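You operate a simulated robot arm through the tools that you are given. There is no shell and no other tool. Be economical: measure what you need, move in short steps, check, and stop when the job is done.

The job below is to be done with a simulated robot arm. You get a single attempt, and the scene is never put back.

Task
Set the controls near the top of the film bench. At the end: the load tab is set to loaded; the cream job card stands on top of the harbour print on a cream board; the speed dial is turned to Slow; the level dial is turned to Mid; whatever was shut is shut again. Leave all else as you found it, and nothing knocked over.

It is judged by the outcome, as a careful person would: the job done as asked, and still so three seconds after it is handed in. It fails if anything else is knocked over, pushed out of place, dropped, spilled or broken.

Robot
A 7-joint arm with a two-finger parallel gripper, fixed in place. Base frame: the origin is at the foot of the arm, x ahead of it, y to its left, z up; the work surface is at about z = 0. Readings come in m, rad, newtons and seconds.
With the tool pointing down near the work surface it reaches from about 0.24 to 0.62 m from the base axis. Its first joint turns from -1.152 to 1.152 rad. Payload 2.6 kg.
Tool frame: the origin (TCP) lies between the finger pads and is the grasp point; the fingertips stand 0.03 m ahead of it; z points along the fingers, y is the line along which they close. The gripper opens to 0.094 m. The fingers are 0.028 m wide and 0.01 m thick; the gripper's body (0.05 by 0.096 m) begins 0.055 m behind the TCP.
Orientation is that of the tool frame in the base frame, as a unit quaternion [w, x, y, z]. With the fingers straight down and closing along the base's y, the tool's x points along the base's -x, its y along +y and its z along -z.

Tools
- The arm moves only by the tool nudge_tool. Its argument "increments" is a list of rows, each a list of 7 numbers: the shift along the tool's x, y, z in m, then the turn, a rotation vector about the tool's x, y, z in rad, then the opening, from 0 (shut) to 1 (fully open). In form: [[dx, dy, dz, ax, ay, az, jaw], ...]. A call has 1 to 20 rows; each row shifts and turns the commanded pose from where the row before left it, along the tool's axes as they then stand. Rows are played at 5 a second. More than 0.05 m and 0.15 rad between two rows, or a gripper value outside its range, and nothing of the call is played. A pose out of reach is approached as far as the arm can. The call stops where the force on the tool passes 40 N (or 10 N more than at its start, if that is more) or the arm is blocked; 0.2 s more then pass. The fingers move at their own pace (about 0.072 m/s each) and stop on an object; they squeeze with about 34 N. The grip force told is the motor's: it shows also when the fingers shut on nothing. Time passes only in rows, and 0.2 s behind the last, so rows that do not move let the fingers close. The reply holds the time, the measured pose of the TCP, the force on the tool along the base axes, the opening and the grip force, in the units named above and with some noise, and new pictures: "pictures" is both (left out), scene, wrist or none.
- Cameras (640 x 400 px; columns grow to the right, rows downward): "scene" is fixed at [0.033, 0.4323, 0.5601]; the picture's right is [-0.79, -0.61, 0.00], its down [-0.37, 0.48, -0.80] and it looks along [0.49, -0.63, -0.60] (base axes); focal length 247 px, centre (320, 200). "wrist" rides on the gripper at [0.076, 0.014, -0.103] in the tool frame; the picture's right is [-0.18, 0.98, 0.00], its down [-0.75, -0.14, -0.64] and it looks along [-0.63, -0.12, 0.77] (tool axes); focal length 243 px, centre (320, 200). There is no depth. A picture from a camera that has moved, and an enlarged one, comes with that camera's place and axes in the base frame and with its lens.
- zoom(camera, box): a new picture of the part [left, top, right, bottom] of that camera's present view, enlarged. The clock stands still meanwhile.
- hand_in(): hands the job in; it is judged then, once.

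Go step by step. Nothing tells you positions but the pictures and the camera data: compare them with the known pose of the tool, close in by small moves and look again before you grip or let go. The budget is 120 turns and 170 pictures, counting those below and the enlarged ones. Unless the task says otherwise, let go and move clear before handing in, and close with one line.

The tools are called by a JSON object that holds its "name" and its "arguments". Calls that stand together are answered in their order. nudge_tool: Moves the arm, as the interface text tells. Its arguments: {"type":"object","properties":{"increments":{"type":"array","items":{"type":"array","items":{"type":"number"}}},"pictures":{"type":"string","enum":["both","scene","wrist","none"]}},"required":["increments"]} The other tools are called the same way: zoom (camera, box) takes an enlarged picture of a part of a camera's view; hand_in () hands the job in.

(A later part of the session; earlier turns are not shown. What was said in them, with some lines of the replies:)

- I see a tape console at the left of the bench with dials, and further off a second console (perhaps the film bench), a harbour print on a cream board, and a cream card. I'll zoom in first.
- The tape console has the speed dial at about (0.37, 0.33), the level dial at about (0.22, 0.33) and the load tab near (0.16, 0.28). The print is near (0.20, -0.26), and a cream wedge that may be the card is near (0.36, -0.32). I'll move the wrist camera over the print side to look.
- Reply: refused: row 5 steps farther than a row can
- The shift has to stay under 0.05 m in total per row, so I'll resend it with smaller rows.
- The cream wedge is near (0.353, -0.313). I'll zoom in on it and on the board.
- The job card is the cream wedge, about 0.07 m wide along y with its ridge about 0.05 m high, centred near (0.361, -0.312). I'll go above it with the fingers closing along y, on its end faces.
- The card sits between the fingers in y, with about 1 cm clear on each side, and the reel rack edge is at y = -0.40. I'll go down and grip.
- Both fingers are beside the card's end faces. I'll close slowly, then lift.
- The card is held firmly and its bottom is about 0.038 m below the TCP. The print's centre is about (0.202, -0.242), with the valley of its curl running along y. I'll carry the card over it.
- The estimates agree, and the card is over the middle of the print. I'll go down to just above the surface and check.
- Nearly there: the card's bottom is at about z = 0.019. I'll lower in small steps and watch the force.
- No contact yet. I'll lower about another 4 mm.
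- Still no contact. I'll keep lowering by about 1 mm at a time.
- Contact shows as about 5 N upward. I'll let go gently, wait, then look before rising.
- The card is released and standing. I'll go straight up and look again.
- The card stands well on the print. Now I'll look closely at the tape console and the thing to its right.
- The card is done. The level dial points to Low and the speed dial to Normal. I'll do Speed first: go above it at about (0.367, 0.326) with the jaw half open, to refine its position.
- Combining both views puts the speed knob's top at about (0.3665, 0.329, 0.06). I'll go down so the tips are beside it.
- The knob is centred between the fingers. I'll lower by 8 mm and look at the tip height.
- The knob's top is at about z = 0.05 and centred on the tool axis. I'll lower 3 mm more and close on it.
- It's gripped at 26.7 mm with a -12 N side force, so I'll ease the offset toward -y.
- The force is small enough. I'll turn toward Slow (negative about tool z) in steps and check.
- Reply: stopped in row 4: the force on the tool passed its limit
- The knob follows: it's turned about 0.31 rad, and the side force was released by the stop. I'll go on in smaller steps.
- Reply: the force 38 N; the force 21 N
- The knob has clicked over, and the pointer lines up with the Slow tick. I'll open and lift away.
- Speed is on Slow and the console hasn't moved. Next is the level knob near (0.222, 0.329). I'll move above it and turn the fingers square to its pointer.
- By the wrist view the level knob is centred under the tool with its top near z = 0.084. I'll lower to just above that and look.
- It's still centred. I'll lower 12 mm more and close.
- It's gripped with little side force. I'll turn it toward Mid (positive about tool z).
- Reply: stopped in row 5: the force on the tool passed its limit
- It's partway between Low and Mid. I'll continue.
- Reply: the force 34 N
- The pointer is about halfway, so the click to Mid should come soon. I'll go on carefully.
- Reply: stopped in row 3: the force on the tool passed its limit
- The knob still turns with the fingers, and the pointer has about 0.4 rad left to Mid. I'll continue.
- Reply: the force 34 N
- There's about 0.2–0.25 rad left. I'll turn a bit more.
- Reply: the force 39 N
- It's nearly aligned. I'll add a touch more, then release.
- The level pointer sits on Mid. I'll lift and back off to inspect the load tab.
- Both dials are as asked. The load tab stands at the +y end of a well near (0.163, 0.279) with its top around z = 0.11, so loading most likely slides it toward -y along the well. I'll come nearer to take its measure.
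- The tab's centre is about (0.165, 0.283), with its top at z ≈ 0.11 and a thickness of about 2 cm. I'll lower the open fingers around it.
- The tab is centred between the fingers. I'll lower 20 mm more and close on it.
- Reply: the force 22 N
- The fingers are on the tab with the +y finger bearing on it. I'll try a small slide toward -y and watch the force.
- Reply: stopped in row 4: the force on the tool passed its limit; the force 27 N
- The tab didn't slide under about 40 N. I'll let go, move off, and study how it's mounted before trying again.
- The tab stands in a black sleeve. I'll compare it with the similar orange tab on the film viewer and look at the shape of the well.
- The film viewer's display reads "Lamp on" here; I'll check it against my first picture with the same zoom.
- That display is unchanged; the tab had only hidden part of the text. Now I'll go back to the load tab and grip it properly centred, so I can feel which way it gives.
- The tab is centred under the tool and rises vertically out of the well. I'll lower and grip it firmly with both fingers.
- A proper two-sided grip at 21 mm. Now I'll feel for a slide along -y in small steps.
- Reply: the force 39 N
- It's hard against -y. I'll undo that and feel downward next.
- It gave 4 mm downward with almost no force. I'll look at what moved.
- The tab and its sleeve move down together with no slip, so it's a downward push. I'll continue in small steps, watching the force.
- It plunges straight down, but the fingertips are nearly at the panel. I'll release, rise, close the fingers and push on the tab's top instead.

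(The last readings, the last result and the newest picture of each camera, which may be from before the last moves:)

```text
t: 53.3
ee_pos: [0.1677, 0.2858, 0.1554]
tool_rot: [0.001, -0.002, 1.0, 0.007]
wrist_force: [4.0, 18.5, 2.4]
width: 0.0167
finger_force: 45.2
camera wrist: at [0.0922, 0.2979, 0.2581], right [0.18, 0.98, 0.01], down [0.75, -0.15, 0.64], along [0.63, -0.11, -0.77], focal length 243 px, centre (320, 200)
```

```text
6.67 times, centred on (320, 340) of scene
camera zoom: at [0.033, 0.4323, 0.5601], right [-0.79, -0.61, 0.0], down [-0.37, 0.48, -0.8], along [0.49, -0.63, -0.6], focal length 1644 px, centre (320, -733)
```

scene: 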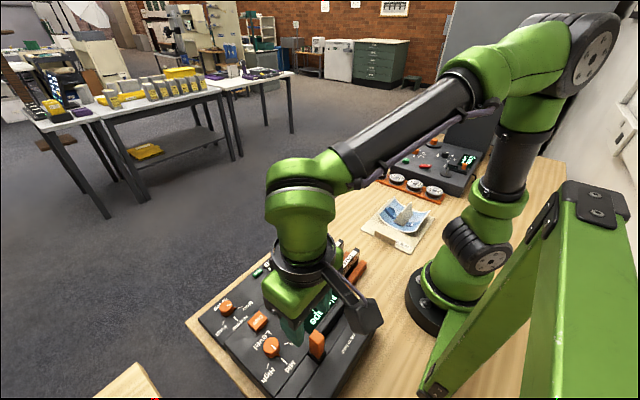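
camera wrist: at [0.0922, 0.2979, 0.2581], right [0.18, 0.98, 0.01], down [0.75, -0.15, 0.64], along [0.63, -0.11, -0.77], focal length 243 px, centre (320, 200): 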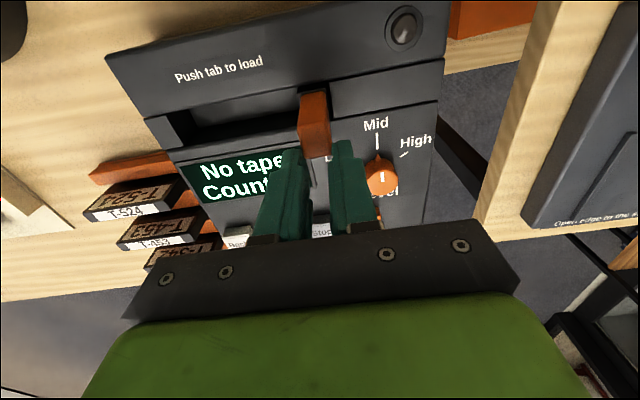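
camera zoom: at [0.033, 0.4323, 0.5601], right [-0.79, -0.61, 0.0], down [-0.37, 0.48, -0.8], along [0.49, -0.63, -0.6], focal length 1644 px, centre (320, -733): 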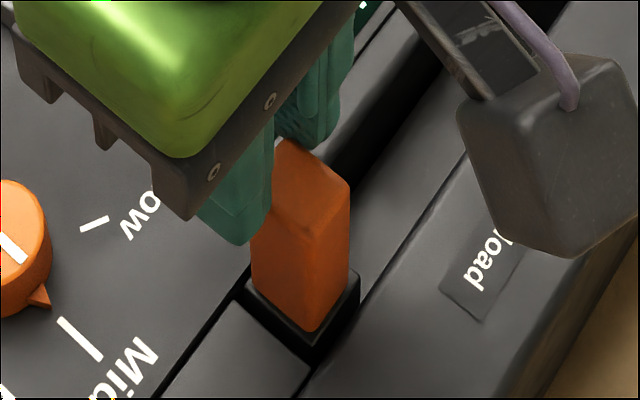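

The tab is taller than I took it to be, with its top at about z = 0.127 near x = 0.158, and the fingers closed on its top. I'll open, rise clear, and see where it settles.

{"name": "nudge_tool", "arguments": {"increments": [[0, 0, 0, 0, 0, 0, 0.5], [0, 0, 0, 0, 0, 0, 0.5], [0, 0, -0.03, 0, 0, 0, 0.5], [0, 0, -0.02, 0, 0, 0, 0.5], [0, 0, 0, 0, 0, 0, 0.5]], "pictures": "none"}}

{"name": "zoom", "arguments": {"camera": "scene", "box": [290, 310, 350, 370]}}

```text
t: 54.5
ee_pos: [0.1675, 0.2859, 0.204]
tool_rot: [-0.001, -0.002, 1.0, 0.003]
wrist_force: [0.6, 0.5, 0.2]
width: 0.0469
finger_force: 0.1
```

```text
6.67 times, centred on (320, 340) of scene
camera zoom: at [0.033, 0.4323, 0.5601], right [-0.79, -0.61, 0.0], down [-0.37, 0.48, -0.8], along [0.49, -0.63, -0.6], focal length 1644 px, centre (320, -733)
```

zoom: 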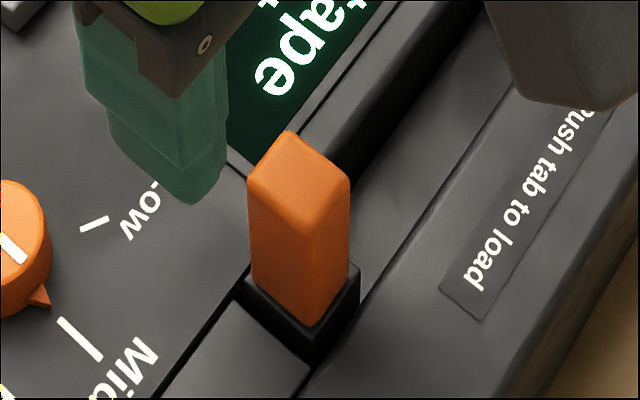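

It springs back, so it needs to be pushed past its latch point. I'll close the fingers and press down on its top at (0.158, 0.285).

{"name": "nudge_tool", "arguments": {"increments": [[0.005, -0.001, 0, 0, 0, 0, 0], [0.0045, 0, 0, 0, 0, 0, 0], [0, 0, 0.02, 0, 0, 0, 0], [0, 0, 0.015, 0, 0, 0, 0], [0, 0, 0, 0, 0, 0, 0]], "pictures": "wrist"}}

{"name": "zoom", "arguments": {"camera": "scene", "box": [290, 310, 350, 370]}}

```text
t: 55.7
ee_pos: [0.1554, 0.2849, 0.1703]
tool_rot: [-0.001, -0.002, 1.0, 0.005]
wrist_force: [0.9, 0.0, 0.1]
width: 0.0
finger_force: 32.9
camera wrist: at [0.0812, 0.2976, 0.2736], right [0.18, 0.98, 0.01], down [0.75, -0.14, 0.64], along [0.63, -0.11, -0.77], focal length 243 px, centre (320, 200)
```

wrist: 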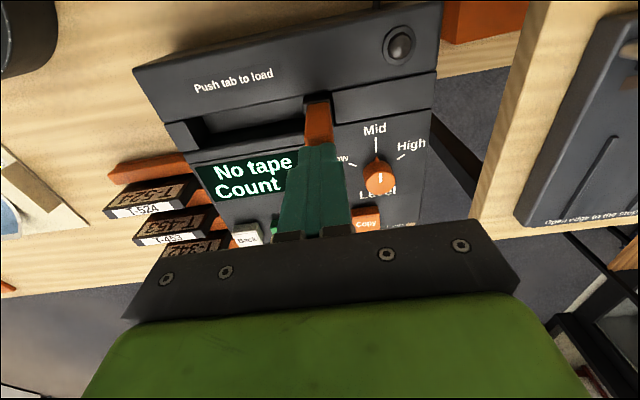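

```text
6.67 times, centred on (320, 340) of scene
camera zoom: at [0.033, 0.4323, 0.5601], right [-0.79, -0.61, 0.0], down [-0.37, 0.48, -0.8], along [0.49, -0.63, -0.6], focal length 1644 px, centre (320, -733)
```

zoom: 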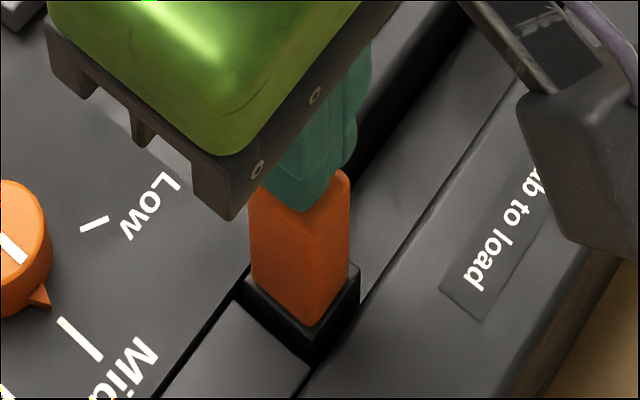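

The fingers are over the tab. I'll press down step by step.

{"name": "nudge_tool", "arguments": {"increments": [[0, 0, 0.006, 0, 0, 0, 0], [0, 0, 0.006, 0, 0, 0, 0], [0, 0, 0.006, 0, 0, 0, 0], [0, 0, 0.005, 0, 0, 0, 0], [0, 0, 0, 0, 0, 0, 0]], "pictures": "none"}}

{"name": "zoom", "arguments": {"camera": "scene", "box": [290, 310, 350, 370]}}

```text
t: 56.9
ee_pos: [0.1578, 0.2847, 0.1475]
tool_rot: [-0.001, -0.002, 1.0, 0.005]
wrist_force: [0.8, 0.8, 0.1]
width: 0.0
finger_force: 32.9
```

```text
6.67 times, centred on (320, 340) of scene
camera zoom: at [0.033, 0.4323, 0.5601], right [-0.79, -0.61, 0.0], down [-0.37, 0.48, -0.8], along [0.49, -0.63, -0.6], focal length 1644 px, centre (320, -733)
```

zoom: 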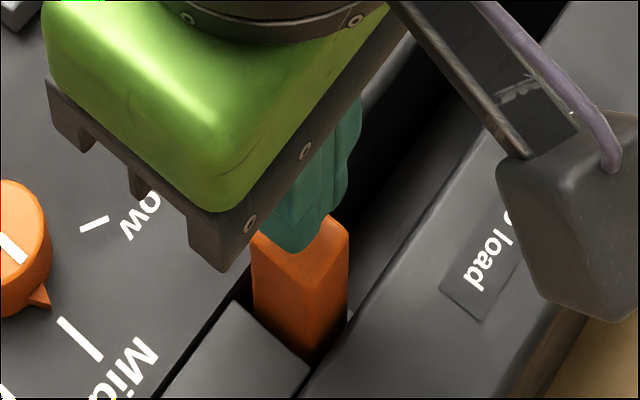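

The tab is going down and the sleeve has sunk into the well. I'll keep pressing.

{"name": "nudge_tool", "arguments": {"increments": [[0, 0, 0.004, 0, 0, 0, 0], [0, 0, 0.004, 0, 0, 0, 0], [0, 0, 0.004, 0, 0, 0, 0], [0, 0, 0.004, 0, 0, 0, 0], [0, 0, 0, 0, 0, 0, 0]], "pictures": "none"}}

{"name": "zoom", "arguments": {"camera": "scene", "box": [290, 310, 350, 370]}}

```text
t: 58.1
ee_pos: [0.1578, 0.2871, 0.1343]
tool_rot: [0.0, 0.0, 1.0, 0.005]
wrist_force: [-4.3, -7.8, 18.5]
width: 0.0001
finger_force: 33.5
stopped in row 5: the force on the tool passed its limit (the readings are from after the stop); the commanded pose is now the measured one
```

```text
6.67 times, centred on (320, 340) of scene
camera zoom: at [0.0329, 0.4322, 0.5601], right [-0.79, -0.61, 0.0], down [-0.37, 0.48, -0.8], along [0.49, -0.63, -0.6], focal length 1644 px, centre (320, -733)
```

zoom: 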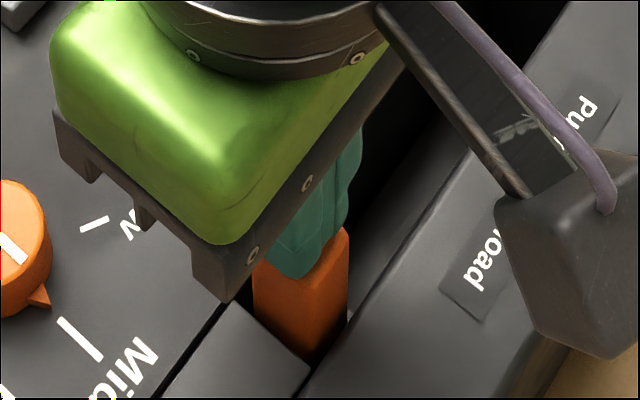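

The tab has hit its bottom stop (over 40 N). I'll rise and see whether it stays down.

{"name": "nudge_tool", "arguments": {"increments": [[0, 0, -0.02, 0, 0, 0, 0], [0, 0, -0.04, 0, 0, 0, 0], [0, 0, -0.04, 0, 0, 0, 0], [-0.02, -0.04, 0, 0, 0, 0, 0], [-0.02, -0.04, 0, 0, 0, 0, 0], [0, -0.045, 0, 0, 0, 0, 0], [0, 0, 0, 0, 0, 0, 0]], "pictures": "scene"}}

{"name": "zoom", "arguments": {"camera": "scene", "box": [180, 270, 390, 399]}}

{"name": "zoom", "arguments": {"camera": "scene", "box": [290, 310, 350, 370]}}

```text
t: 59.7
ee_pos: [0.1943, 0.1597, 0.2315]
tool_rot: [0.0, -0.001, 1.0, 0.005]
wrist_force: [0.1, -0.1, -0.5]
width: 0.0001
finger_force: 33.5
```

scene: 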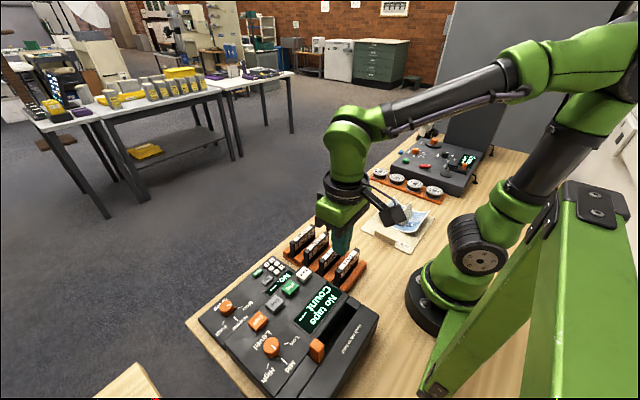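

```text
3.05 times, centred on (285, 334) of scene
camera zoom: at [0.033, 0.4323, 0.5601], right [-0.79, -0.61, 0.0], down [-0.37, 0.48, -0.8], along [0.49, -0.63, -0.6], focal length 752 px, centre (427, -210)
```

zoom: 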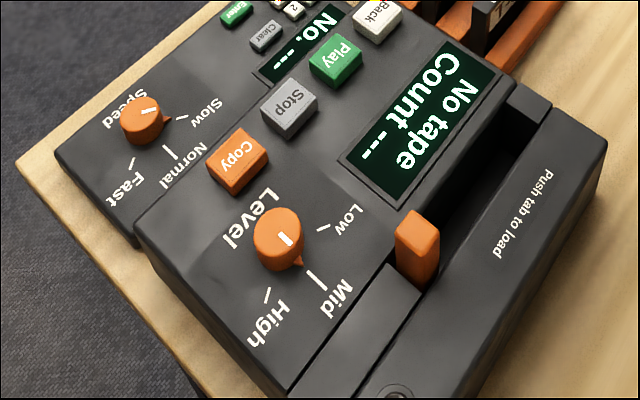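

```text
6.67 times, centred on (320, 340) of scene
camera zoom: at [0.033, 0.4323, 0.5601], right [-0.79, -0.61, 0.0], down [-0.37, 0.48, -0.8], along [0.49, -0.63, -0.6], focal length 1644 px, centre (320, -733)
```

zoom: 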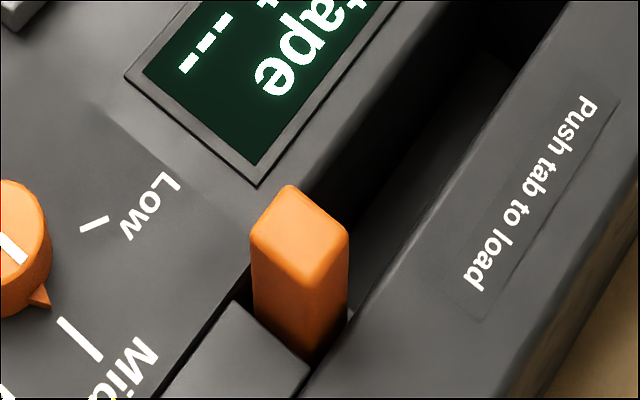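

The tab has stayed down with the tray lowered, so it's latched in the loaded position. Both dials are right. I'll move clear and do a last check of the card and the rest.

{"name": "nudge_tool", "arguments": {"increments": [[0, 0, -0.045, 0, 0, 0, 0.5], [0, 0, -0.045, 0, 0, 0, 0.5], [-0.03, 0.02, -0.02, 0, 0, 0, 1], [-0.03, 0.02, 0, 0, 0, 0, 1], [0, 0, 0, 0, 0, 0, 1]]}}

{"name": "zoom", "arguments": {"camera": "scene", "box": [340, 150, 460, 260]}}

{"name": "zoom", "arguments": {"camera": "scene", "box": [180, 220, 400, 399]}}

```text
t: 60.9
ee_pos: [0.257, 0.1998, 0.3432]
tool_rot: [0.0, -0.001, 1.0, 0.005]
wrist_force: [0.5, 0.1, -0.5]
width: 0.0939
finger_force: 0.0
camera wrist: at [0.1814, 0.212, 0.4462], right [0.18, 0.98, 0.01], down [0.75, -0.15, 0.64], along [0.63, -0.11, -0.77], focal length 243 px, centre (320, 200)
```

scene: 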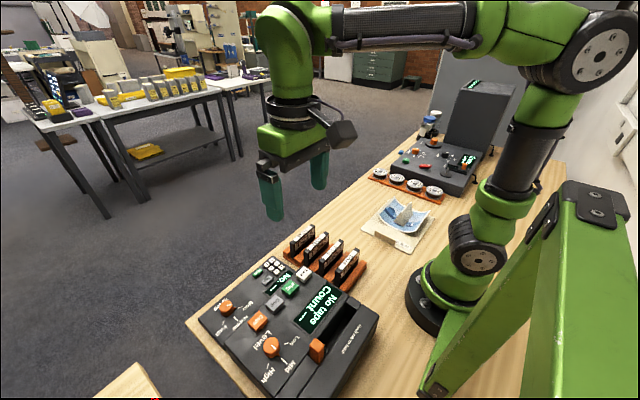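
wrist: 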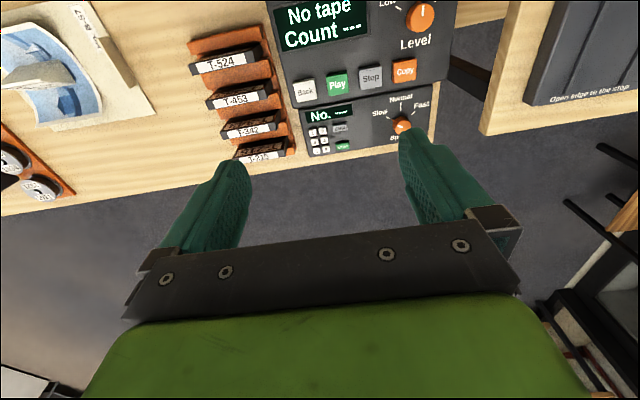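

```text
3.64 times, centred on (400, 205) of scene
camera zoom: at [0.033, 0.4323, 0.5601], right [-0.79, -0.61, 0.0], down [-0.37, 0.48, -0.8], along [0.49, -0.63, -0.6], focal length 897 px, centre (29, 182)
```

zoom: 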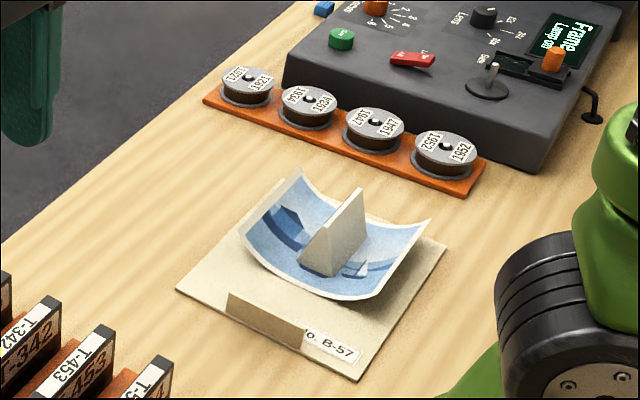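

```text
2.23 times, centred on (290, 310) of scene
camera zoom: at [0.033, 0.4323, 0.5601], right [-0.79, -0.61, 0.0], down [-0.37, 0.48, -0.8], along [0.49, -0.63, -0.6], focal length 551 px, centre (387, -45)
```

zoom: 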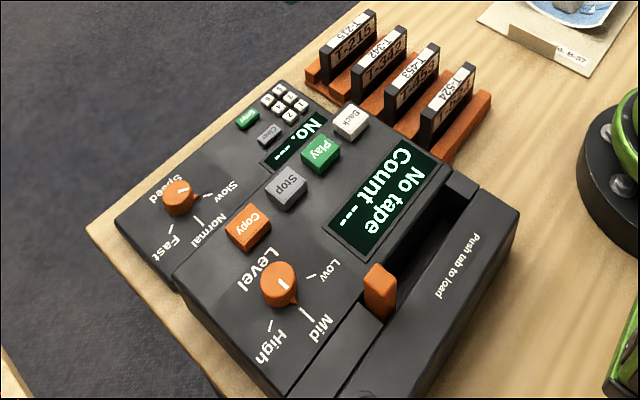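

The card stands on the print, Speed is at Slow, Level is at Mid, the tab is latched down, nothing else has moved, and the arm is clear. I'm handing in.

{"name": "hand_in", "arguments": {}}

```text
The job is handed in.
```

The job is handed in: the load tab is pushed down and latched (loaded), the cream job card stands on the harbour print, Speed is at Slow and Level is at Mid. I opened nothing, so nothing needed shutting, and everything else is where it was.
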